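You operate a simulated robot arm through the tools that you are given. There is no shell and no other tool. Be economical: measure what you need, move in short steps, check, and stop when the job is done.

Carry out the task below with a simulated two-armed robot. There is one attempt and no reset: what you move stays moved.

TASK
Take the red cap from the top of the bead table and put it on the blue card there. Stack the panel block marked "26" from the top of the bead table on top of the panel block labelled "29". Put the foam block labelled "57" from the top of the bead table on the bottom shelf of the high rack and the foam block marked "56" on the shelf of the bead table. Put the purple roll from the top of the goods table on top of the green roll there. Open the high rack drawer, fetch the green block and set it in the inside of the high rack drawer and shut the drawer again. Any order will do. Set down upright: foam block.

It is judged by the outcome, as a careful person would: the job done as asked, and still so three seconds after it is handed in. It fails if anything else is knocked over, pushed out of place, dropped, spilled or broken. A push-on lid holds only when it is set on centred and level and pressed home; a screw cap is set on level and turned clockwise until tight.

THE ROBOT
Two 7-joint arms with fingered hands on one trunk, on a base that drives. Base frame: it is fixed to the floor where the robot stands at the start and does not move with it; the origin is under the middle of the robot, x ahead of it, y to its left, z up; the surface under the hand at the start is at about z = 78. Lengths are in cm, angles in degrees, forces in N, time in s.
The left shoulder is at the start at [4, 14.7, 115.4], the right one opposite. With the tool pointing down near the work surface each hand reaches from about 28 to 72 cm from the robot's upright axis, wherever it stands, measured 20 degrees to its own side. Places, roughly: blue card [50, 50, 75]; bottom shelf of the high rack [110, -480, 40]; foam block [100, 25, 75]; green block (8x5x4 cm) [130, -470, 100]; green roll (9x9x5 cm) [80, -260, 80]; high rack drawer [80, -470, 80]; inside of the high rack drawer [80, -480, 80]; panel block [50, 0, 75]; purple roll (8x8x6 cm) [90, -270, 80]; red cap (4x4x4 cm) [50, 0, 80]; shelf of the bead table [80, 10, 30]. Payload 4 kg a hand.
Tool frame (each hand has its own): the origin (TCP) lies between the finger pads and is the grasp point; the fingertips stand 2.6 cm ahead of it; z points along the fingers, y is the line along which they close. Largest opening 14.8 cm; the body of the gripper starts 7.3 cm behind the TCP. The gripper is a hand of 3 fingers: y runs from the thumb to the fingers, the wrist lies at [0, 0, -22.4] in the tool frame, and closing takes about 1.5 s.
Orientation is told as [roll, pitch, yaw] about the base's x, y, z axes, in that order, counted from this pose: with the fingers straight down and closing along the base's y, the tool's x points along the base's -x, its y along +y and its z along -z.

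THE INTERFACE
- The arms move only by the tool servo_tool. It takes "left_plan", "right_plan" or both (then of equal length, played together; a hand with none holds still); each is a list that holds one entry, the list of rows, each a list of 6 numbers: the shift along the tool's x, y, z in cm, then the turn, a rotation vector about the tool's x, y, z in rad. In form: [[[dx, dy, dz, rx, ry, rz], ...]]. A call has 1 to 10 rows; each row shifts and turns the commanded pose from where the row before left it, along the tool's axes as they then stand. "left_claw" and "right_claw" are, for a hand that has rows, the closure, from 0 (fully open) to 1 (shut), set as the call begins (left out, the last holds). Rows are played at 5 a second. More than 5 cm and 8.6 degrees between two rows, or a gripper value outside its range, and nothing of the call is played. A pose out of reach is approached as far as the arm can. The call stops where the force on the tool passes 40 N (or 10 N more than at its start, if that is more) or the arm is blocked; 0.2 s more then pass. The fingers move at their own pace (about 10.8 cm/s each) and stop on an object; they squeeze with about 27 N. The grip force told is the motor's: it shows also when the fingers shut on nothing. Time passes only in rows, and 0.2 s behind the last, so rows that do not move let the fingers close. It gives the time, the measured TCP pose, the force on the tool (base axes), the opening and the grip force at its end, in the units of the frame above (readings bear some noise), with the torque about the TCP (base axes, N m) and any sound that the robot's microphone picked up.
- Cameras (640 x 400 px; columns grow to the right, rows downward): "scene" is now at [9.83, 1.13, 136.65]; the picture's right is [0.16, -0.99, 0.00], its down [-0.73, -0.12, -0.67] and it looks along [0.66, 0.11, -0.74] (base axes); focal length 276 px, centre (320, 200). "left" rides on the left gripper at [-6.8, -3.9, -9] in its tool frame; the picture's right is [0.50, -0.87, 0.00], its down [0.66, 0.38, -0.65] and it looks along [0.57, 0.33, 0.76] (tool axes); focal length 222 px, centre (320, 200). "right" rides on the right gripper at [6.8, -3.9, -9] in its tool frame; the picture's right is [0.50, 0.87, 0.00], its down [-0.66, 0.38, -0.65] and it looks along [-0.57, 0.33, 0.76] (tool axes); focal length 222 px, centre (320, 200). There is no depth. A picture from a camera that has moved, and an enlarged one, comes with that camera's place and axes in the base frame and with its lens.
- grab_frame(camera): a new picture of that camera. It takes no simulated time.
- lift_body(by): slides the trunk up (or, below 0, down) by that many cm; the arms and the scene camera ride with it, the base frame stays. It gives what a move gives, with no picture.
- roll_base(legs): drives the robot by 1 to 6 legs, each [ahead, left, turn to the left] in cm, cm and degrees, along the robot's own axes; the way and the turn of a leg run together, so that a leg with both is an arc; at most 150 cm and 180 degrees a leg. The arms and the cameras ride along, it lands a little off, and it stops where it bumps. It gives what a move gives.
- set_fingers(finger1, finger2, thumb_bend, hand): sets how far each is bent, from 0 (flat) to 1 (curled in); at 0.3 the hand is open as for a grip, at 0.7 the pads meet at the TCP. One left out holds its place. A second passes; each finger stops where it meets its share of the squeeze, and holds until it gets a number again. A gripper value or a shape takes the hand back. It gives what a move gives, with no picture; readings hold the bend of each and the force on the fingers (four entries, about 0 where the hand has none), thumb and palm.
- grasp_type(shape, hand): the hand has 3 fingers and takes this shape, open, in about a second: jaw (thumb against the fingers, like two jaws); tri (thumb and two fingers); tip (a fingertip pinch); poke (one finger out to press); point (the index stretched); flat (the hand flat); cup (the hand cupped); fist (a fist). The gripper value then closes the fingers along that shape, each until it touches; the sizes above hold for jaw. It gives what a move gives, with no picture.
- pan_tilt(pan, tilt): turns the head with the scene camera to pan (to the left, within 86 degrees either way) and tilt (down, from -29 to 69), counted from straight ahead of the robot. It gives what a move gives.
- inspect(camera, box): a new picture of the part [left, top, right, bottom] of that camera's present view, enlarged. It takes no simulated time.
- hand_in(): hands the job in; it is judged then, once.

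Work in short steps. Places have to be worked out from the pictures, the camera data and where the tool is seen: move nearer, look again, correct. Check each grasp and each placing, and mend what went wrong. You have 207 turns and 202 pictures in all, those below and enlarged ones among them. Open the grippers and draw the arms clear of the work before you hand the job in, unless the task says otherwise.

The tools are called after "Request:" as a command line: name --argument value ..., lists and objects as JSON in quotes. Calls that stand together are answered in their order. servo_tool: Moves the arms, as the interface text tells. Its arguments: {"type":"object","properties":{"left_plan":{"type":"array"},"left_claw":{"type":"number"},"right_plan":{"type":"array"},"right_claw":{"type":"number"}},"required":[]} The other tools are called the same way: lift_body (by) slides the trunk up or down; grasp_type (shape, hand) gives the hand a shape; set_fingers (finger1, finger2, thumb_bend, hand) moves the fingers one by one; roll_base (legs) drives the base; pan_tilt (pan, tilt) turns the head that bears the scene camera; grab_frame (camera) takes a picture; inspect (camera, box) takes an enlarged picture of a part of a camera's view; hand_in () hands the job in.

At the start:

```text
time_s: 0.0
left_tool_pos: [42.62, 29.97, 108.92]
left_ee_rot: [0.0, 0.0, 0.1]
left_contact_force: [-0.2, -0.5, -0.5]
left_wrist_torque: [-0.01, 0.01, 0.01]
left_width: 14.81
left_grasp_force: 0.0
left_shape: jaw
left_bend: [0.3, 0.3, 0.3]
left_finger forces: [0.1, 0.0, 0.1, 0.0, 0.0, 0.0]
right_tool_pos: [45.07, -1.88, 110.05]
right_ee_rot: [0.0, 0.1, -0.1]
right_contact_force: [-0.9, 0.3, 0.2]
right_wrist_torque: [0.01, 0.01, 0.02]
right_width: 14.77
right_grasp_force: 0.0
right_shape: jaw
right_bend: [0.3, 0.3, 0.3]
right_finger forces: [0.0, 0.0, 0.0, 0.0, 0.0, 0.1]
trunk travel left (down, up): [-32.5, 18.1]
robot x, y, heading: [0.16, -0.02, -0.0]
head pan, tilt: [9.0, 47.8]
```

scene: 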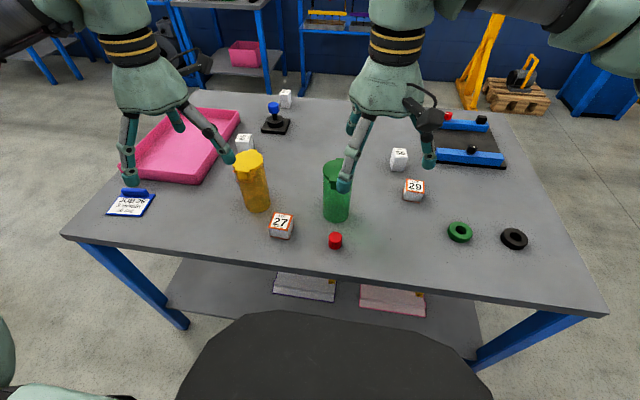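
right: 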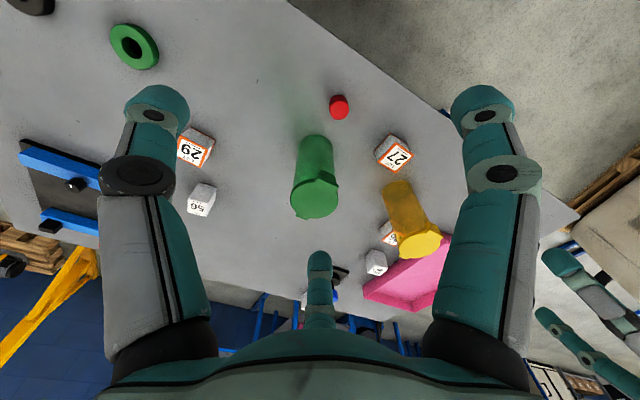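
left: 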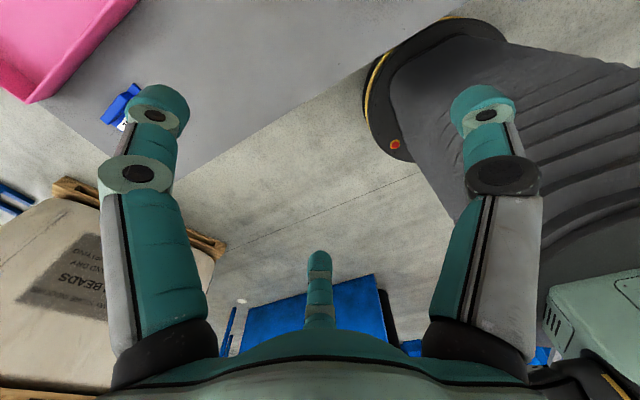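

I'll enlarge the table view to read labels and pin down positions.

Request:
inspect --camera "scene" --box '[200, 120, 440, 270]'

Request:
inspect --camera "scene" --box '[80, 80, 320, 230]'

Request:
inspect --camera "right" --box '[160, 80, 480, 280]'

```text
2.67 times, centred on (320, 195) of scene
camera zoom: at [9.83, 1.13, 136.65], right [0.16, -0.99, 0.0], down [-0.73, -0.12, -0.67], along [0.66, 0.11, -0.74], focal length 735 px, centre (320, 213)
```

zoom: 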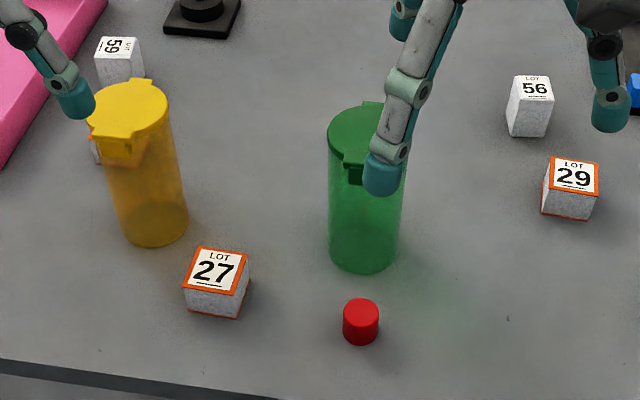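

```text
2.67 times, centred on (200, 155) of scene
camera zoom: at [9.83, 1.13, 136.65], right [0.16, -0.99, 0.0], down [-0.73, -0.12, -0.67], along [0.66, 0.11, -0.74], focal length 735 px, centre (640, 320)
```

zoom: 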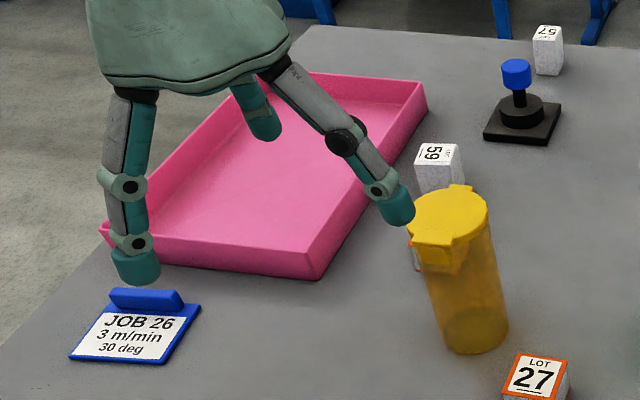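

```text
2.00 times, centred on (320, 180) of right
camera zoom: at [38.48, -5.64, 119.04], right [-0.5, 0.87, 0.0], down [0.66, 0.38, 0.65], along [0.57, 0.33, -0.76], focal length 444 px, centre (320, 240)
```

zoom: 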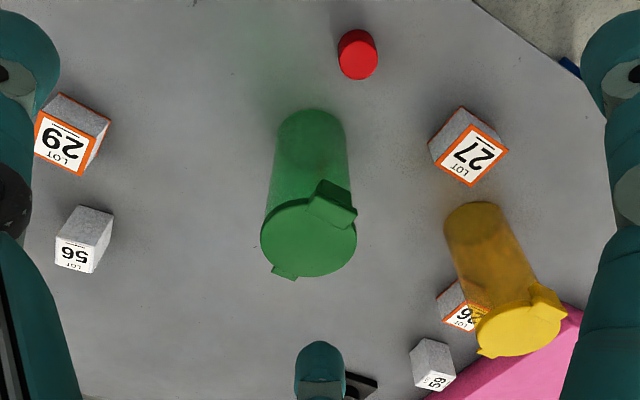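

I'll look closely at the hand and check the finger geometry before approaching the small cap.

Request:
inspect --camera "scene" --box '[300, 0, 480, 200]'

Request:
servo_tool --right_plan '[[[0, -5, 0, 0, 0, 0], [0, -5, 0, 0, 0, 0], [0, -5, 0, 0, 0, 0], [0, -5, 0, 0, 0, 0], [0, -5, 0, 0, 0, 0], [0, -3, 0, 0, 0, 0]]]' --left_plan '[[[-1, -4.5, 0, 0, 0, 0], [-1, -4.5, 0, 0, 0, 0], [-1, -4.5, 0, 0, 0, 0], [-1, -4.5, 0, 0, 0, 0], [-1, -4.5, 0, 0, 0, 0], [-0.6, -3.9, 0, 0, 0, 0]]]' --left_claw 0.5

Request:
grab_frame --camera "scene"

Request:
grab_frame --camera "left"

```text
2.00 times, centred on (390, 100) of scene
camera zoom: at [9.83, 1.13, 136.65], right [0.16, -0.99, 0.0], down [-0.73, -0.12, -0.67], along [0.66, 0.11, -0.74], focal length 551 px, centre (180, 400)
```

zoom: 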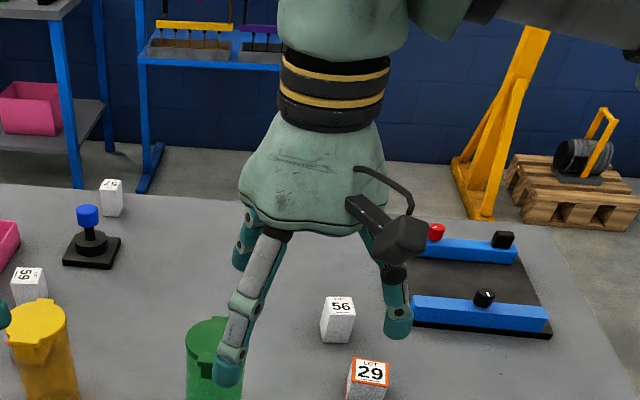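

```text
time_s: 1.4
left_tool_pos: [48.2, 3.3, 108.66]
left_ee_rot: [0.1, -0.1, 0.2]
left_contact_force: [1.1, 0.9, 0.4]
left_wrist_torque: [0.01, -0.02, 0.04]
left_width: 7.46
left_grasp_force: 0.0
left_shape: jaw
left_bend: [0.36, 0.36, 0.7]
left_finger forces: [0.0, 0.1, 0.1, 0.0, 0.1, 0.1]
right_tool_pos: [45.11, -30.02, 109.95]
right_ee_rot: [0.2, 0.1, 0.0]
right_contact_force: [0.2, -0.4, 0.4]
right_wrist_torque: [0.02, -0.01, 0.04]
right_width: 14.81
right_grasp_force: 0.0
right_shape: jaw
right_bend: [0.3, 0.3, 0.3]
right_finger forces: [0.0, 0.1, 0.0, 0.0, 0.0, 0.1]
trunk travel left (down, up): [-32.5, 18.1]
robot x, y, heading: [0.23, -0.33, 0.1]
head pan, tilt: [9.0, 47.8]
```

```text
194 pictures are left
camera scene: at [9.8, 0.89, 136.66], right [0.16, -0.99, 0.0], down [-0.73, -0.11, -0.67], along [0.66, 0.11, -0.74], focal length 276 px, centre (320, 200)
```

scene: 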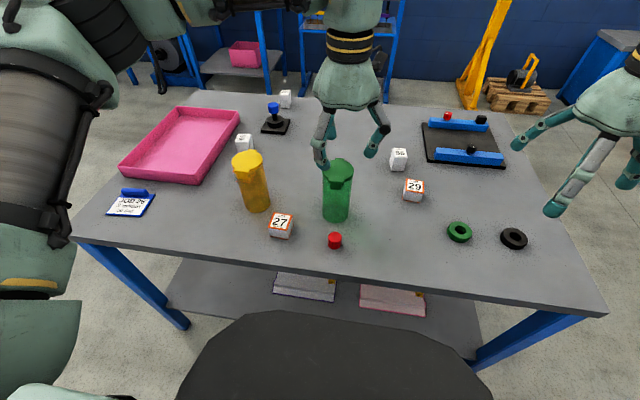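

```text
193 pictures are left
camera left: at [54.98, -0.56, 117.7], right [-0.5, -0.87, 0.0], down [-0.66, 0.38, 0.65], along [-0.57, 0.33, -0.76], focal length 222 px, centre (320, 200)
```

left: 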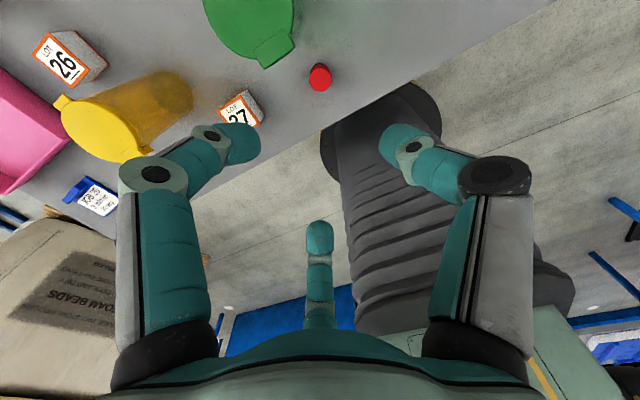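

Cap at about (48.4, 3.4), top about 82, with the green bottle about 10 cm beyond. The right hand's camera sits on the robot side, so I'll use the right hand yawed about 25° so the bottle lies between the fingers. The left hand withdraws first.

Request:
servo_tool --right_plan '[[[-0.47, 4.77, 0, 0, 0, 0], [-0.47, 4.77, 0, 0, 0, 0], [-0.47, 4.77, 0, 0, 0, 0], [-0.47, 4.77, 0, 0, 0, 0], [-0.47, 4.77, 0, 0, 0, 0], [-0.47, 4.77, 0, 0, 0, 0], [-0.47, 4.77, 0, 0, 0, 0], [0, 0, 0, 0, 0, -0.149], [0, 0, 0, 0, 0, -0.149], [0, 0, 0, 0, 0, -0.149]]]' --right_claw 0.5 --left_plan '[[[0.8, 4.9, 0, 0, 0, 0], [0.8, 4.9, 0, 0, 0, 0], [0.8, 4.9, 0, 0, 0, 0], [0.8, 4.9, 0, 0, 0, 0], [0.8, 4.9, 0, 0, 0, 0], [0.8, 4.9, 0, 0, 0, 0], [0.8, 4.9, 0, 0, 0, 0], [0, 0, 0, 0, 0, 0], [0, 0, 0, 0, 0, 0], [0, 0, 0, 0, 0, 0]]]'

Request:
grab_frame --camera "right"

Request:
grab_frame --camera "scene"

```text
time_s: 3.6
left_tool_pos: [42.54, 37.79, 108.71]
left_ee_rot: [0.0, 0.0, 0.1]
left_contact_force: [0.5, 0.2, -0.6]
left_wrist_torque: [-0.02, 0.0, 0.02]
left_width: 7.44
left_grasp_force: 0.0
left_shape: jaw
left_bend: [0.36, 0.36, 0.7]
left_finger forces: [0.0, 0.0, 0.0, 0.0, 0.0, 0.1]
right_tool_pos: [48.27, 3.89, 109.97]
right_ee_rot: [0.0, 0.0, 25.7]
right_contact_force: [-0.4, 0.0, -0.3]
right_wrist_torque: [0.02, -0.03, -0.01]
right_width: 7.47
right_grasp_force: 0.0
right_shape: jaw
right_bend: [0.36, 0.36, 0.7]
right_finger forces: [0.1, 0.0, 0.0, 0.0, 0.0, 0.0]
trunk travel left (down, up): [-32.5, 18.1]
robot x, y, heading: [-0.47, -0.41, 0.1]
head pan, tilt: [9.0, 47.8]
```

```text
192 pictures are left
camera right: at [44.12, -2.59, 118.97], right [-0.83, 0.56, 0.0], down [0.43, 0.62, 0.65], along [0.37, 0.54, -0.76], focal length 222 px, centre (320, 200)
```

right: 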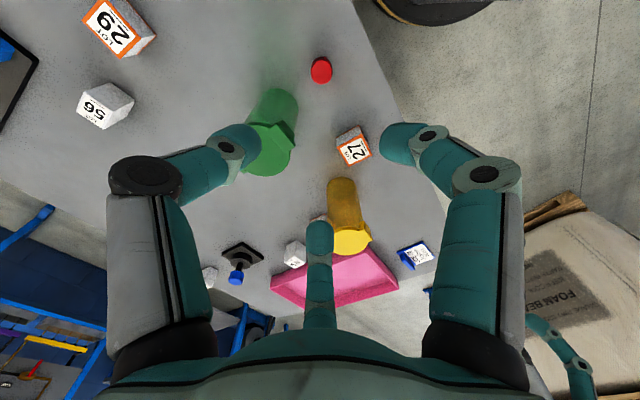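

```text
191 pictures are left
camera scene: at [9.8, 1.24, 136.65], right [0.16, -0.99, 0.0], down [-0.73, -0.12, -0.67], along [0.66, 0.1, -0.74], focal length 276 px, centre (320, 200)
```

scene: 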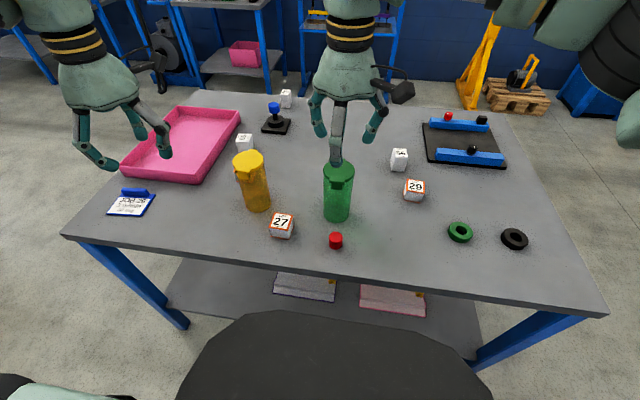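

Cap is nearly under the TCP. Correcting y by -0.5 and descending to z about 88, then I'll look.

Request:
servo_tool --right_plan '[[[0.2, -0.45, 4.4, 0, 0, 0], [0, 0, 4.4, 0, 0, 0], [0, 0, 4.4, 0, 0, 0], [0, 0, 4.4, 0, 0, 0], [0, 0, 4.4, 0, 0, 0]]]'

Request:
grab_frame --camera "right"

Request:
inspect --camera "scene" --box '[240, 100, 440, 280]'

```text
time_s: 4.8
left_tool_pos: [42.57, 37.66, 108.65]
left_ee_rot: [0.1, 0.1, -0.1]
left_contact_force: [-1.3, -0.1, -0.4]
left_wrist_torque: [-0.01, -0.03, 0.0]
left_width: 7.43
left_grasp_force: 0.1
left_shape: jaw
left_bend: [0.36, 0.36, 0.7]
left_finger forces: [0.1, 0.1, 0.0, 0.0, 0.0, 0.1]
right_tool_pos: [47.94, 2.93, 88.21]
right_ee_rot: [0.1, 0.0, 25.5]
right_contact_force: [-0.4, -0.1, -0.1]
right_wrist_torque: [0.05, -0.04, -0.01]
right_width: 7.44
right_grasp_force: 0.1
right_shape: jaw
right_bend: [0.36, 0.36, 0.7]
right_finger forces: [0.1, 0.0, 0.1, 0.1, 0.0, 0.0]
trunk travel left (down, up): [-32.5, 18.1]
robot x, y, heading: [0.35, 0.23, 0.1]
head pan, tilt: [9.0, 47.8]
```

```text
190 pictures are left
camera right: at [43.7, -3.34, 97.11], right [-0.82, 0.57, 0.0], down [0.43, 0.62, 0.65], along [0.37, 0.54, -0.76], focal length 222 px, centre (320, 200)
```

right: 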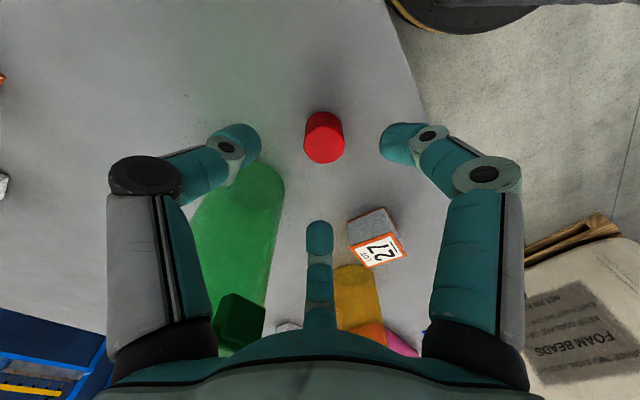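

```text
2.22 times, centred on (340, 190) of scene
camera zoom: at [9.88, 1.12, 136.65], right [0.16, -0.99, 0.0], down [-0.73, -0.12, -0.67], along [0.66, 0.11, -0.74], focal length 613 px, centre (276, 222)
```

zoom: 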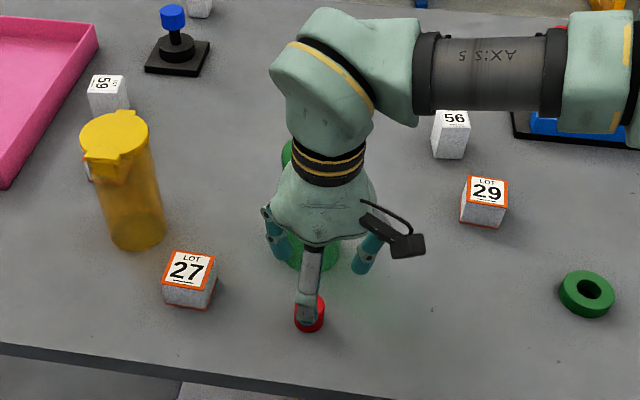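

Cap lies at about (47.9, 3.3). Descending 7 cm and closing.

Request:
servo_tool --right_plan '[[[-0.15, 0.32, 2.5, 0, 0, 0], [0, 0, 2.5, 0, 0, 0], [0, 0, 1.9, 0, 0, 0]]]'

Request:
servo_tool --right_plan '[[[0, 0, 0, 0, 0, 0], [0, 0, 0, 0, 0, 0], [0, 0, 0, 0, 0, 0], [0, 0, 0, 0, 0, 0], [0, 0, 0, 0, 0, 0], [0, 0, 0, 0, 0, 0]]]' --right_claw 1

Request:
grab_frame --camera "right"

```text
time_s: 5.6
left_tool_pos: [42.63, 37.69, 108.71]
left_ee_rot: [0.0, -0.1, 0.0]
left_contact_force: [-0.1, -0.4, -0.3]
left_wrist_torque: [0.01, -0.03, 0.02]
left_width: 7.44
left_grasp_force: 0.1
left_shape: jaw
left_bend: [0.36, 0.36, 0.7]
left_finger forces: [0.0, 0.0, 0.0, 0.0, 0.0, 0.0]
right_tool_pos: [48.2, 3.3, 81.1]
right_ee_rot: [0.1, 0.1, 25.5]
right_contact_force: [0.5, 0.3, 0.4]
right_wrist_torque: [-0.01, -0.02, -0.04]
right_width: 7.42
right_grasp_force: 0.1
right_shape: jaw
right_bend: [0.36, 0.36, 0.7]
right_finger forces: [0.0, 0.0, 0.0, 0.0, 0.0, 0.0]
trunk travel left (down, up): [-32.5, 18.1]
robot x, y, heading: [-0.03, 0.09, 0.3]
head pan, tilt: [9.0, 47.8]
```

```text
time_s: 7.0
left_tool_pos: [42.55, 37.52, 108.71]
left_ee_rot: [-0.1, 0.0, 0.0]
left_contact_force: [0.5, -0.2, 0.2]
left_wrist_torque: [-0.03, 0.04, 0.0]
left_width: 7.42
left_grasp_force: 0.1
left_shape: jaw
left_bend: [0.36, 0.36, 0.7]
left_finger forces: [0.1, 0.0, 0.0, 0.1, 0.1, 0.0]
right_tool_pos: [48.28, 3.27, 81.3]
right_ee_rot: [0.1, 0.0, 25.5]
right_contact_force: [0.3, 0.3, 0.1]
right_wrist_torque: [-0.01, -0.01, 0.0]
right_width: 2.66
right_grasp_force: 26.6
right_shape: jaw
right_bend: [0.75, 0.75, 0.7]
right_finger forces: [23.6, 24.5, 0.0, 0.0, 23.4, 0.0]
trunk travel left (down, up): [-32.5, 18.1]
robot x, y, heading: [0.01, -0.03, -0.0]
head pan, tilt: [9.0, 47.8]
```

```text
188 pictures are left
camera right: at [43.93, -2.97, 90.18], right [-0.82, 0.57, 0.0], down [0.43, 0.62, 0.65], along [0.37, 0.54, -0.76], focal length 222 px, centre (320, 200)
```

right: 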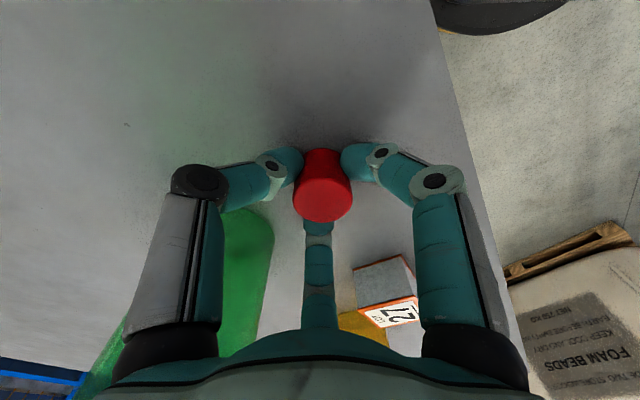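

Cap is gripped with all three fingers. Lift to z≈106, then drive left 42 cm.

Request:
servo_tool --right_plan '[[[0, 0, -4, 0, 0, 0], [0, 0, -4.5, 0, 0, 0], [0, 0, -4.5, 0, 0, 0], [0, 0, -4.5, 0, 0, 0], [0, 0, -4.5, 0, 0, 0], [0, 0, -3, 0, 0, 0]]]'

Request:
roll_base --legs '[[0, 42, 0]]'

Request:
grab_frame --camera "scene"

Request:
grab_frame --camera "right"

```text
time_s: 8.4
left_tool_pos: [42.54, 37.7, 108.69]
left_ee_rot: [0.0, 0.1, 0.0]
left_contact_force: [0.4, 0.5, -0.3]
left_wrist_torque: [-0.01, -0.01, -0.05]
left_width: 7.45
left_grasp_force: 0.1
left_shape: jaw
left_bend: [0.36, 0.36, 0.7]
left_finger forces: [0.0, 0.1, 0.0, 0.0, 0.0, 0.0]
right_tool_pos: [48.35, 3.48, 106.4]
right_ee_rot: [0.0, 0.1, 25.5]
right_contact_force: [-0.5, -0.2, 0.4]
right_wrist_torque: [0.03, 0.0, -0.02]
right_width: 2.65
right_grasp_force: 26.7
right_shape: jaw
right_bend: [0.75, 0.75, 0.7]
right_finger forces: [23.6, 24.8, 0.0, 0.0, 23.4, 0.0]
trunk travel left (down, up): [-32.5, 18.1]
robot x, y, heading: [0.08, -0.27, 0.1]
head pan, tilt: [9.0, 47.8]
```

```text
time_s: 10.9
left_tool_pos: [42.29, 78.67, 108.73]
left_ee_rot: [0.0, -0.1, 0.3]
left_contact_force: [0.3, 0.6, -0.3]
left_wrist_torque: [0.01, 0.01, 0.02]
left_width: 7.45
left_grasp_force: 0.1
left_shape: jaw
left_bend: [0.36, 0.36, 0.7]
left_finger forces: [0.0, 0.1, 0.0, 0.0, 0.0, 0.0]
right_tool_pos: [48.26, 44.64, 106.47]
right_ee_rot: [0.1, 0.0, 25.6]
right_contact_force: [0.4, -0.2, -0.8]
right_wrist_torque: [0.0, -0.01, 0.04]
right_width: 2.64
right_grasp_force: 27.0
right_shape: jaw
right_bend: [0.75, 0.75, 0.7]
right_finger forces: [23.7, 24.8, 0.0, 0.1, 23.3, 0.1]
trunk travel left (down, up): [-32.5, 18.1]
robot x, y, heading: [-0.29, 41.14, 0.1]
head pan, tilt: [9.0, 47.8]
```

```text
187 pictures are left
camera scene: at [9.74, 42.08, 136.65], right [0.16, -0.99, 0.0], down [-0.73, -0.12, -0.67], along [0.66, 0.11, -0.74], focal length 276 px, centre (320, 200)
```

scene: 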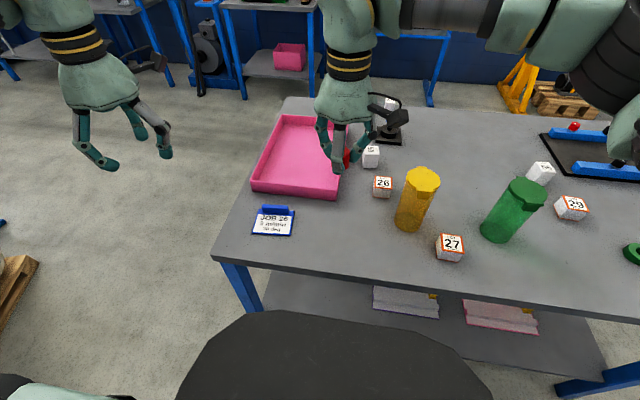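

```text
186 pictures are left
camera right: at [44.07, 38.3, 115.41], right [-0.83, 0.56, 0.0], down [0.43, 0.62, 0.65], along [0.37, 0.54, -0.76], focal length 222 px, centre (320, 200)
```

right: 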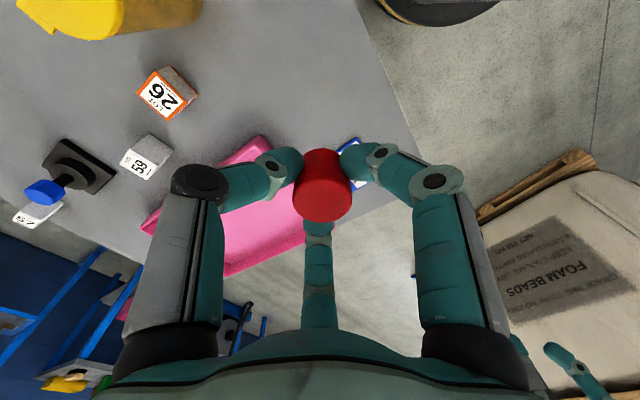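

Zooming on the card to find its centre and extents.

Request:
inspect --camera "scene" --box '[230, 180, 330, 260]'

```text
5.00 times, centred on (280, 220) of scene
camera zoom: at [9.74, 42.08, 136.65], right [0.16, -0.99, 0.0], down [-0.73, -0.12, -0.67], along [0.66, 0.11, -0.74], focal length 1378 px, centre (520, 100)
```

zoom: 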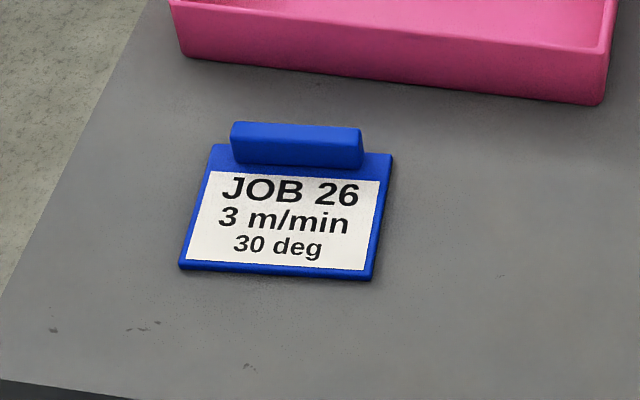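

Card's white centre is about (51, 61.2), with the clip starting at x≈54.4. Moving above (50.8, 61.2) and going down to z≈88.

Request:
servo_tool --right_plan '[[[-2.36, 3.46, 0, 0, 0, 0], [-2.36, 3.46, 0, 0, 0, 0], [-2.36, 3.46, 0, 0, 0, 0], [-2.36, 3.46, 0, 0, 0, 0], [0, 0, 4.6, 0, 0, 0], [0, 0, 4.6, 0, 0, 0], [0, 0, 4.6, 0, 0, 0], [0, 0, 4.6, 0, 0, 0]]]'

Request:
grab_frame --camera "right"

Request:
inspect --camera "scene" --box '[200, 100, 380, 260]'

```text
time_s: 12.7
left_tool_pos: [42.38, 78.83, 108.72]
left_ee_rot: [0.0, 0.2, 0.3]
left_contact_force: [-0.6, 1.0, 0.5]
left_wrist_torque: [-0.01, 0.0, -0.01]
left_width: 7.4
left_grasp_force: 0.1
left_shape: jaw
left_bend: [0.36, 0.36, 0.7]
left_finger forces: [0.0, 0.0, 0.1, 0.0, 0.1, 0.1]
right_tool_pos: [50.95, 58.91, 88.11]
right_ee_rot: [0.1, 0.0, 25.6]
right_contact_force: [1.1, 0.9, -0.9]
right_wrist_torque: [0.02, 0.01, 0.02]
right_width: 2.62
right_grasp_force: 26.9
right_shape: jaw
right_bend: [0.75, 0.75, 0.7]
right_finger forces: [23.5, 24.9, 0.0, 0.0, 23.4, 0.0]
right hand out of reach, approached as far as the arm can: row 4
trunk travel left (down, up): [-32.5, 18.1]
robot x, y, heading: [0.04, 40.8, 0.1]
head pan, tilt: [9.0, 47.8]
```

```text
184 pictures are left
camera right: at [46.61, 52.61, 97.17], right [-0.83, 0.56, 0.0], down [0.43, 0.62, 0.65], along [0.37, 0.54, -0.76], focal length 222 px, centre (320, 200)
```

right: 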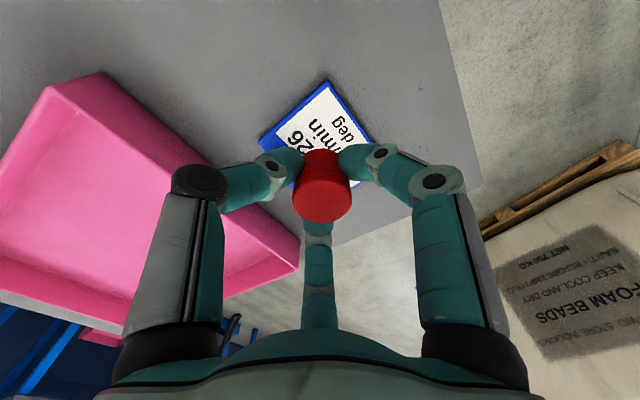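

```text
2.50 times, centred on (290, 180) of scene
camera zoom: at [9.83, 42.15, 136.64], right [0.16, -0.99, 0.0], down [-0.73, -0.12, -0.67], along [0.66, 0.11, -0.74], focal length 689 px, centre (395, 250)
```

zoom: 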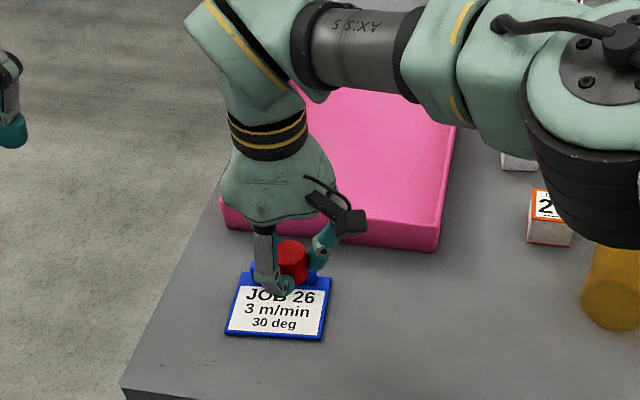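

Right arm hit its reach limit 2.3 cm short in y. I'll drive left another 8 cm and correct.

Request:
roll_base --legs '[[0, 8, 0]]'

Request:
grab_frame --camera "scene"

```text
time_s: 13.8
left_tool_pos: [42.28, 86.66, 108.75]
left_ee_rot: [0.0, 0.0, 0.3]
left_contact_force: [-0.2, -1.3, -0.7]
left_wrist_torque: [0.01, -0.03, 0.03]
left_width: 7.44
left_grasp_force: 0.1
left_shape: jaw
left_bend: [0.36, 0.36, 0.7]
left_finger forces: [0.1, 0.1, 0.0, 0.0, 0.0, 0.0]
right_tool_pos: [50.79, 66.83, 88.26]
right_ee_rot: [0.1, 0.1, 25.7]
right_contact_force: [0.1, 0.4, -0.7]
right_wrist_torque: [0.01, -0.01, -0.01]
right_width: 2.64
right_grasp_force: 27.1
right_shape: jaw
right_bend: [0.75, 0.75, 0.7]
right_finger forces: [23.6, 24.8, 0.0, 0.0, 23.5, 0.0]
trunk travel left (down, up): [-32.5, 18.1]
robot x, y, heading: [0.05, 49.02, 0.4]
head pan, tilt: [9.0, 47.8]
```

```text
182 pictures are left
camera scene: at [9.71, 50.03, 136.66], right [0.16, -0.99, 0.0], down [-0.73, -0.12, -0.67], along [0.66, 0.11, -0.74], focal length 276 px, centre (320, 200)
```

scene: 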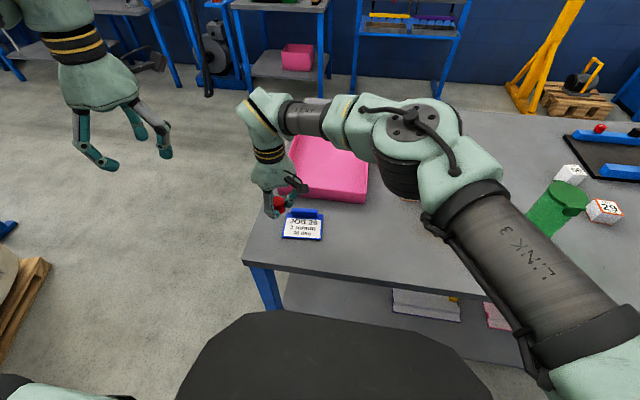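

Shifting the hand -5.6 in y, staying high.

Request:
servo_tool --right_plan '[[[1.2, -2.5, 0, 0, 0, 0], [1.2, -2.5, 0, 0, 0, 0], [0, 0, 0, 0, 0, 0]]]'

Request:
inspect --camera "scene" --box '[230, 150, 350, 250]'

Request:
grab_frame --camera "right"

```text
time_s: 14.6
left_tool_pos: [42.27, 86.96, 108.64]
left_ee_rot: [-0.1, 0.0, 0.3]
left_contact_force: [0.8, 0.5, -0.4]
left_wrist_torque: [-0.03, -0.01, -0.02]
left_width: 7.45
left_grasp_force: 0.0
left_shape: jaw
left_bend: [0.36, 0.36, 0.7]
left_finger forces: [0.0, 0.1, 0.0, 0.0, 0.0, 0.0]
right_tool_pos: [50.58, 61.62, 87.93]
right_ee_rot: [0.0, -0.1, 25.7]
right_contact_force: [-0.3, 0.3, -0.9]
right_wrist_torque: [-0.03, 0.05, 0.0]
right_width: 2.65
right_grasp_force: 26.8
right_shape: jaw
right_bend: [0.75, 0.75, 0.7]
right_finger forces: [23.5, 25.0, 0.1, 0.1, 23.4, 0.0]
trunk travel left (down, up): [-32.5, 18.1]
robot x, y, heading: [-0.07, 48.71, 0.3]
head pan, tilt: [9.0, 47.8]
```

```text
4.00 times, centred on (290, 200) of scene
camera zoom: at [9.69, 50.33, 136.65], right [0.16, -0.99, 0.0], down [-0.73, -0.12, -0.67], along [0.66, 0.11, -0.74], focal length 1103 px, centre (440, 200)
```

zoom: 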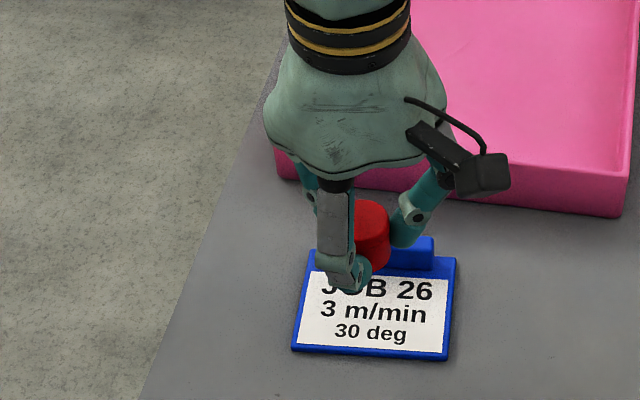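

```text
180 pictures are left
camera right: at [46.33, 55.23, 97.05], right [-0.83, 0.56, 0.0], down [0.43, 0.63, 0.65], along [0.37, 0.54, -0.76], focal length 222 px, centre (320, 200)
```

right: 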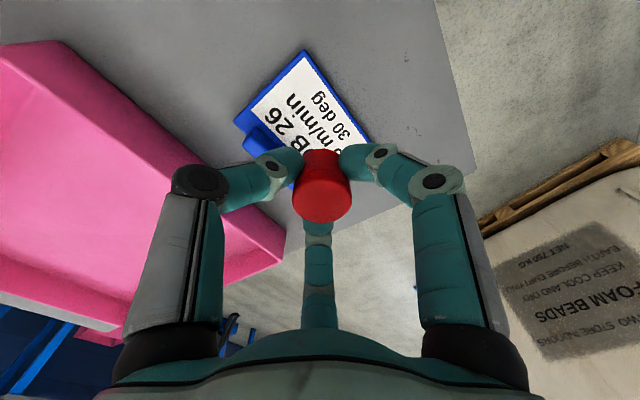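

Card centre about (51.3, 61); small correction and descend until contact.

Request:
servo_tool --right_plan '[[[0, -0.4, 2, 0, 0, 0], [0, 0, 2, 0, 0, 0], [0, 0, 1.2, 0, 0, 0], [0, 0, 0, 0, 0, 0]]]'

Request:
inspect --camera "scene" --box '[230, 150, 350, 250]'

Request:
grab_frame --camera "right"

```text
time_s: 15.6
left_tool_pos: [42.16, 86.82, 108.73]
left_ee_rot: [0.1, 0.0, 0.3]
left_contact_force: [0.1, 0.9, -0.1]
left_wrist_torque: [0.0, -0.02, -0.01]
left_width: 7.46
left_grasp_force: 0.0
left_shape: jaw
left_bend: [0.36, 0.36, 0.7]
left_finger forces: [0.1, 0.0, 0.0, 0.0, 0.0, 0.1]
right_tool_pos: [50.85, 61.16, 82.94]
right_ee_rot: [0.1, 0.0, 25.7]
right_contact_force: [0.8, -0.3, -0.8]
right_wrist_torque: [0.06, 0.02, 0.01]
right_width: 2.66
right_grasp_force: 27.7
right_shape: jaw
right_bend: [0.75, 0.75, 0.7]
right_finger forces: [23.5, 25.0, 0.0, 0.0, 23.3, 0.1]
trunk travel left (down, up): [-32.5, 18.1]
robot x, y, heading: [0.14, 48.73, 0.2]
head pan, tilt: [9.0, 47.8]
```

```text
4.00 times, centred on (290, 200) of scene
camera zoom: at [9.7, 50.17, 136.65], right [0.16, -0.99, 0.0], down [-0.73, -0.12, -0.67], along [0.66, 0.11, -0.74], focal length 1103 px, centre (440, 200)
```

zoom: 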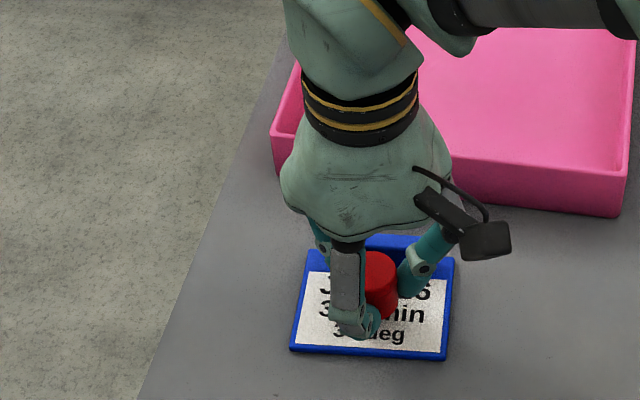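

```text
178 pictures are left
camera right: at [46.65, 54.85, 91.94], right [-0.83, 0.56, 0.0], down [0.43, 0.62, 0.65], along [0.37, 0.54, -0.76], focal length 222 px, centre (320, 200)
```

right: 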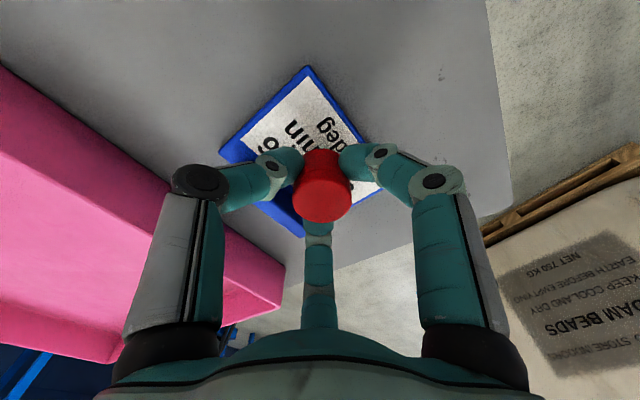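

Close to the card; lowering in small steps to feel contact.

Request:
servo_tool --right_plan '[[[0, 0, 0.25, 0, 0, 0], [0, 0, 0.25, 0, 0, 0], [0, 0, 0.2, 0, 0, 0], [0, 0, 0, 0, 0, 0]]]'

```text
time_s: 16.6
left_tool_pos: [42.18, 86.74, 108.85]
left_ee_rot: [0.1, 0.1, 0.3]
left_contact_force: [-0.1, 0.3, 0.3]
left_wrist_torque: [0.02, 0.02, -0.02]
left_width: 7.45
left_grasp_force: 0.0
left_shape: jaw
left_bend: [0.36, 0.36, 0.7]
left_finger forces: [0.0, 0.0, 0.0, 0.1, 0.0, 0.1]
right_tool_pos: [50.87, 61.01, 82.29]
right_ee_rot: [0.1, 0.0, 25.6]
right_contact_force: [-0.9, 0.3, -0.3]
right_wrist_torque: [-0.02, 0.0, 0.01]
right_width: 2.64
right_grasp_force: 27.4
right_shape: jaw
right_bend: [0.75, 0.75, 0.7]
right_finger forces: [23.4, 25.0, 0.0, 0.0, 23.4, 0.0]
trunk travel left (down, up): [-32.5, 18.1]
robot x, y, heading: [-0.02, 49.01, 0.4]
head pan, tilt: [9.0, 47.8]
```

No contact force yet; a few more small steps.

Request:
servo_tool --right_plan '[[[0, 0, 0.15, 0, 0, 0], [0, 0, 0.15, 0, 0, 0], [0, 0, 0, 0, 0, 0]]]'

Request:
inspect --camera "scene" --box '[260, 180, 320, 240]'

```text
time_s: 17.4
left_tool_pos: [42.21, 86.68, 108.71]
left_ee_rot: [-0.1, 0.0, 0.2]
left_contact_force: [-0.7, 0.1, 0.1]
left_wrist_torque: [0.01, -0.01, -0.03]
left_width: 7.44
left_grasp_force: 0.0
left_shape: jaw
left_bend: [0.36, 0.36, 0.7]
left_finger forces: [0.0, 0.1, 0.1, 0.0, 0.1, 0.0]
right_tool_pos: [51.07, 60.93, 82.01]
right_ee_rot: [0.0, 0.0, 25.7]
right_contact_force: [-0.4, 0.2, -0.9]
right_wrist_torque: [-0.02, 0.02, 0.02]
right_width: 2.64
right_grasp_force: 27.1
right_shape: jaw
right_bend: [0.75, 0.75, 0.7]
right_finger forces: [23.5, 24.9, 0.0, 0.1, 23.3, 0.1]
trunk travel left (down, up): [-32.5, 18.1]
robot x, y, heading: [-0.22, 49.24, 0.3]
head pan, tilt: [9.0, 47.8]
```

```text
6.67 times, centred on (290, 210) of scene
camera zoom: at [9.7, 50.15, 136.65], right [0.16, -0.99, 0.0], down [-0.73, -0.12, -0.67], along [0.66, 0.11, -0.74], focal length 1838 px, centre (520, 133)
```

zoom: 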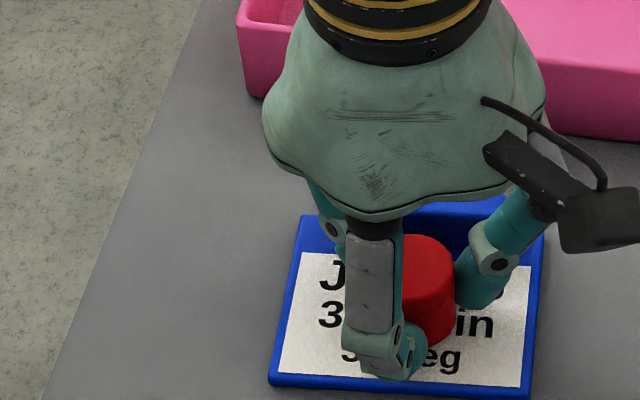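

Still no load; two more small steps.

Request:
servo_tool --right_plan '[[[0, 0, 0.15, 0, 0, 0], [0, 0, 0.15, 0, 0, 0], [0, 0, 0.15, 0, 0, 0], [0, 0, 0, 0, 0, 0]]]'

```text
time_s: 18.4
left_tool_pos: [42.23, 86.68, 108.82]
left_ee_rot: [0.0, 0.1, 0.4]
left_contact_force: [0.4, -0.5, 0.7]
left_wrist_torque: [0.03, -0.03, -0.01]
left_width: 7.45
left_grasp_force: 0.0
left_shape: jaw
left_bend: [0.36, 0.36, 0.7]
left_finger forces: [0.0, 0.0, 0.1, 0.1, 0.1, 0.0]
right_tool_pos: [50.84, 61.0, 81.66]
right_ee_rot: [0.1, 0.0, 25.6]
right_contact_force: [-0.4, 0.1, 4.3]
right_wrist_torque: [-0.01, 0.0, 0.0]
right_width: 2.63
right_grasp_force: 27.3
right_shape: jaw
right_bend: [0.75, 0.75, 0.7]
right_finger forces: [24.1, 25.2, 0.1, 0.0, 24.1, 0.1]
trunk travel left (down, up): [-32.5, 18.1]
robot x, y, heading: [0.13, 49.14, 0.6]
head pan, tilt: [9.0, 47.8]
```

Contact of 4 N: cap rests on the card. Open slightly (width ~5.5), then rise.

Request:
servo_tool --right_plan '[[[0, 0, 0, 0, 0, 0], [0, 0, 0, 0, 0, 0], [0, 0, 0, 0, 0, 0], [0, 0, -1, 0, 0, 0], [0, 0, -2, 0, 0, 0], [0, 0, -4, 0, 0, 0], [0, 0, -4.5, 0, 0, 0], [0, 0, -4.5, 0, 0, 0], [0, 0, -4.5, 0, 0, 0], [0, 0, -4.5, 0, 0, 0]]]' --right_claw 0.62

Request:
grab_frame --camera "scene"

```text
time_s: 20.6
left_tool_pos: [42.25, 86.8, 108.85]
left_ee_rot: [0.0, 0.0, 0.3]
left_contact_force: [-0.2, -0.4, 0.5]
left_wrist_torque: [0.0, 0.02, -0.02]
left_width: 7.44
left_grasp_force: 0.0
left_shape: jaw
left_bend: [0.36, 0.36, 0.7]
left_finger forces: [0.0, 0.0, 0.1, 0.0, 0.0, 0.1]
right_tool_pos: [50.96, 60.93, 106.47]
right_ee_rot: [0.1, 0.0, 25.7]
right_contact_force: [-0.8, -0.2, 0.1]
right_wrist_torque: [0.02, 0.0, 0.02]
right_width: 5.61
right_grasp_force: 0.0
right_shape: jaw
right_bend: [0.77, 0.77, 0.7]
right_finger forces: [0.0, 0.0, 0.1, 0.0, 0.0, 0.0]
trunk travel left (down, up): [-32.5, 18.1]
robot x, y, heading: [-0.07, 48.99, 0.1]
head pan, tilt: [9.0, 47.8]
```

```text
176 pictures are left
camera scene: at [9.6, 50.16, 136.66], right [0.16, -0.99, 0.0], down [-0.73, -0.12, -0.67], along [0.66, 0.11, -0.74], focal length 276 px, centre (320, 200)
```

scene: 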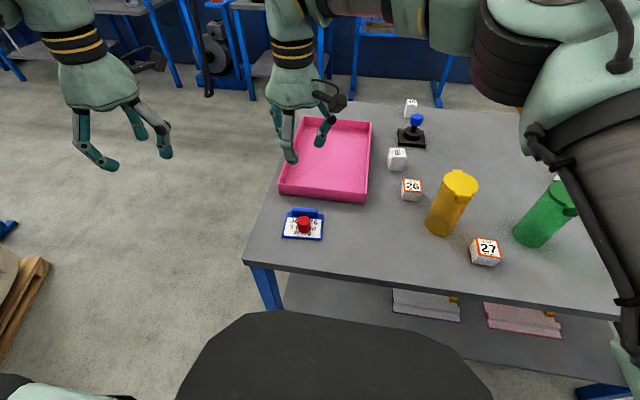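

Cap sits on the card. Before gripping blocks, I'll check what the other hand shapes look like on the free left hand.

Request:
grasp_type --shape "tip" --hand "left"

Request:
grab_frame --camera "left"

Request:
grasp_type --shape "tri" --hand "left"

Request:
grab_frame --camera "left"

Request:
grasp_type --shape "jaw" --hand "left"

Request:
grab_frame --camera "left"

Request:
inspect --camera "scene" --box '[370, 90, 450, 220]'

```text
time_s: 21.5
left_tool_pos: [42.25, 86.76, 108.75]
left_ee_rot: [0.0, 0.0, 0.3]
left_contact_force: [-0.5, 0.1, 0.3]
left_wrist_torque: [0.0, 0.02, 0.03]
left_width: 14.79
left_grasp_force: 0.0
left_shape: tip
left_bend: [0.3, 0.3, 0.3]
left_finger forces: [0.0, 0.1, 0.0, 0.0, 0.0, 0.0]
right_tool_pos: [50.88, 61.04, 106.34]
right_ee_rot: [0.1, 0.0, 25.7]
right_contact_force: [0.0, -0.8, -0.1]
right_wrist_torque: [-0.02, -0.01, 0.01]
right_width: 5.58
right_grasp_force: 0.1
right_shape: jaw
right_bend: [0.77, 0.77, 0.7]
right_finger forces: [0.0, 0.0, 0.0, 0.0, 0.0, 0.1]
trunk travel left (down, up): [-32.5, 18.1]
robot x, y, heading: [-0.33, 48.7, 0.5]
head pan, tilt: [9.0, 47.8]
```

```text
175 pictures are left
camera left: at [48.99, 82.88, 117.75], right [-0.5, -0.87, 0.0], down [-0.66, 0.38, 0.65], along [-0.57, 0.32, -0.76], focal length 222 px, centre (320, 200)
```

left: 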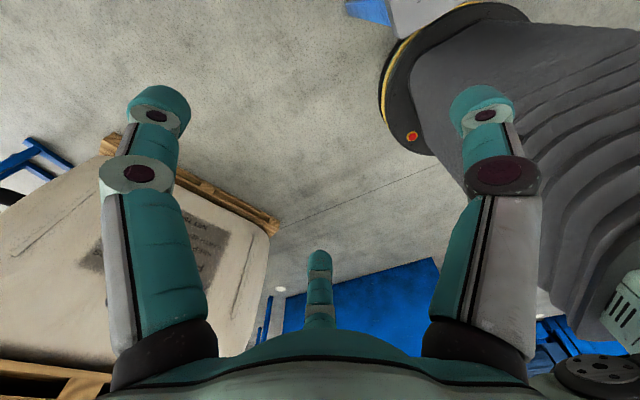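

```text
time_s: 22.4
left_tool_pos: [42.32, 86.69, 108.69]
left_ee_rot: [0.1, 0.1, 0.2]
left_contact_force: [0.4, -0.5, 0.6]
left_wrist_torque: [-0.04, 0.0, 0.01]
left_width: 14.78
left_grasp_force: 0.2
left_shape: tri
left_bend: [0.3, 0.3, 0.3]
left_finger forces: [0.1, 0.1, 0.0, 0.1, 0.0, 0.0]
right_tool_pos: [51.01, 61.01, 106.3]
right_ee_rot: [0.0, 0.0, 25.7]
right_contact_force: [-0.4, -0.1, 0.5]
right_wrist_torque: [0.02, -0.02, -0.01]
right_width: 5.6
right_grasp_force: 0.0
right_shape: jaw
right_bend: [0.77, 0.77, 0.7]
right_finger forces: [0.0, 0.0, 0.1, 0.0, 0.1, 0.1]
trunk travel left (down, up): [-32.5, 18.1]
robot x, y, heading: [0.02, 48.92, 0.2]
head pan, tilt: [9.0, 47.8]
```

```text
174 pictures are left
camera left: at [48.98, 82.88, 117.76], right [-0.5, -0.87, 0.0], down [-0.66, 0.38, 0.65], along [-0.57, 0.32, -0.76], focal length 222 px, centre (320, 200)
```

left: 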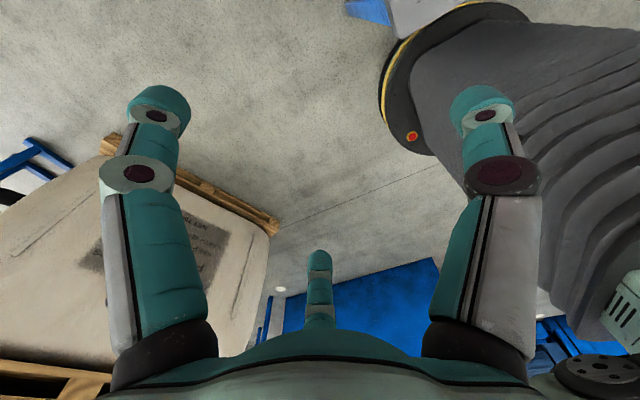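

```text
time_s: 23.3
left_tool_pos: [42.2, 86.76, 108.81]
left_ee_rot: [0.0, 0.1, 0.3]
left_contact_force: [0.3, -0.3, 0.6]
left_wrist_torque: [0.01, 0.0, -0.01]
left_width: 14.76
left_grasp_force: 0.0
left_shape: jaw
left_bend: [0.3, 0.3, 0.3]
left_finger forces: [0.0, 0.0, 0.0, 0.1, 0.1, 0.1]
right_tool_pos: [50.92, 60.99, 106.2]
right_ee_rot: [0.1, 0.0, 25.7]
right_contact_force: [-0.1, 0.2, 0.0]
right_wrist_torque: [-0.02, -0.01, 0.0]
right_width: 5.58
right_grasp_force: 0.0
right_shape: jaw
right_bend: [0.77, 0.77, 0.7]
right_finger forces: [0.0, 0.0, 0.0, 0.0, 0.0, 0.0]
trunk travel left (down, up): [-32.5, 18.1]
robot x, y, heading: [-0.25, 48.81, 0.3]
head pan, tilt: [9.0, 47.8]
```

```text
173 pictures are left
camera left: at [48.98, 82.88, 117.76], right [-0.5, -0.87, 0.0], down [-0.66, 0.38, 0.65], along [-0.57, 0.32, -0.76], focal length 222 px, centre (320, 200)
```

left: 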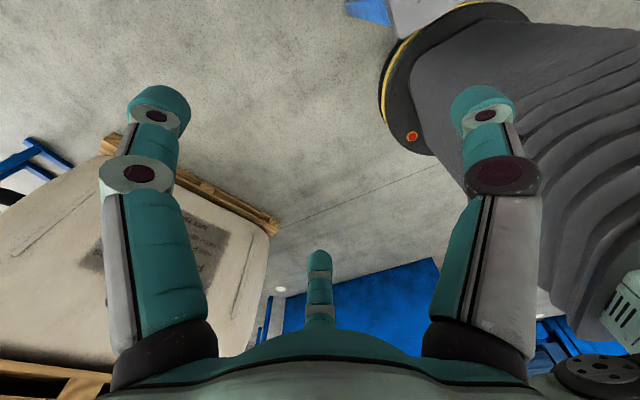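

```text
3.08 times, centred on (410, 155) of scene
camera zoom: at [9.7, 50.15, 136.65], right [0.16, -0.99, 0.0], down [-0.73, -0.12, -0.67], along [0.66, 0.11, -0.74], focal length 848 px, centre (43, 338)
```

zoom: 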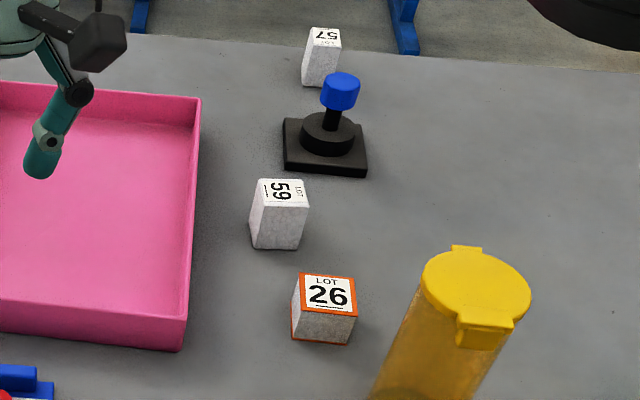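

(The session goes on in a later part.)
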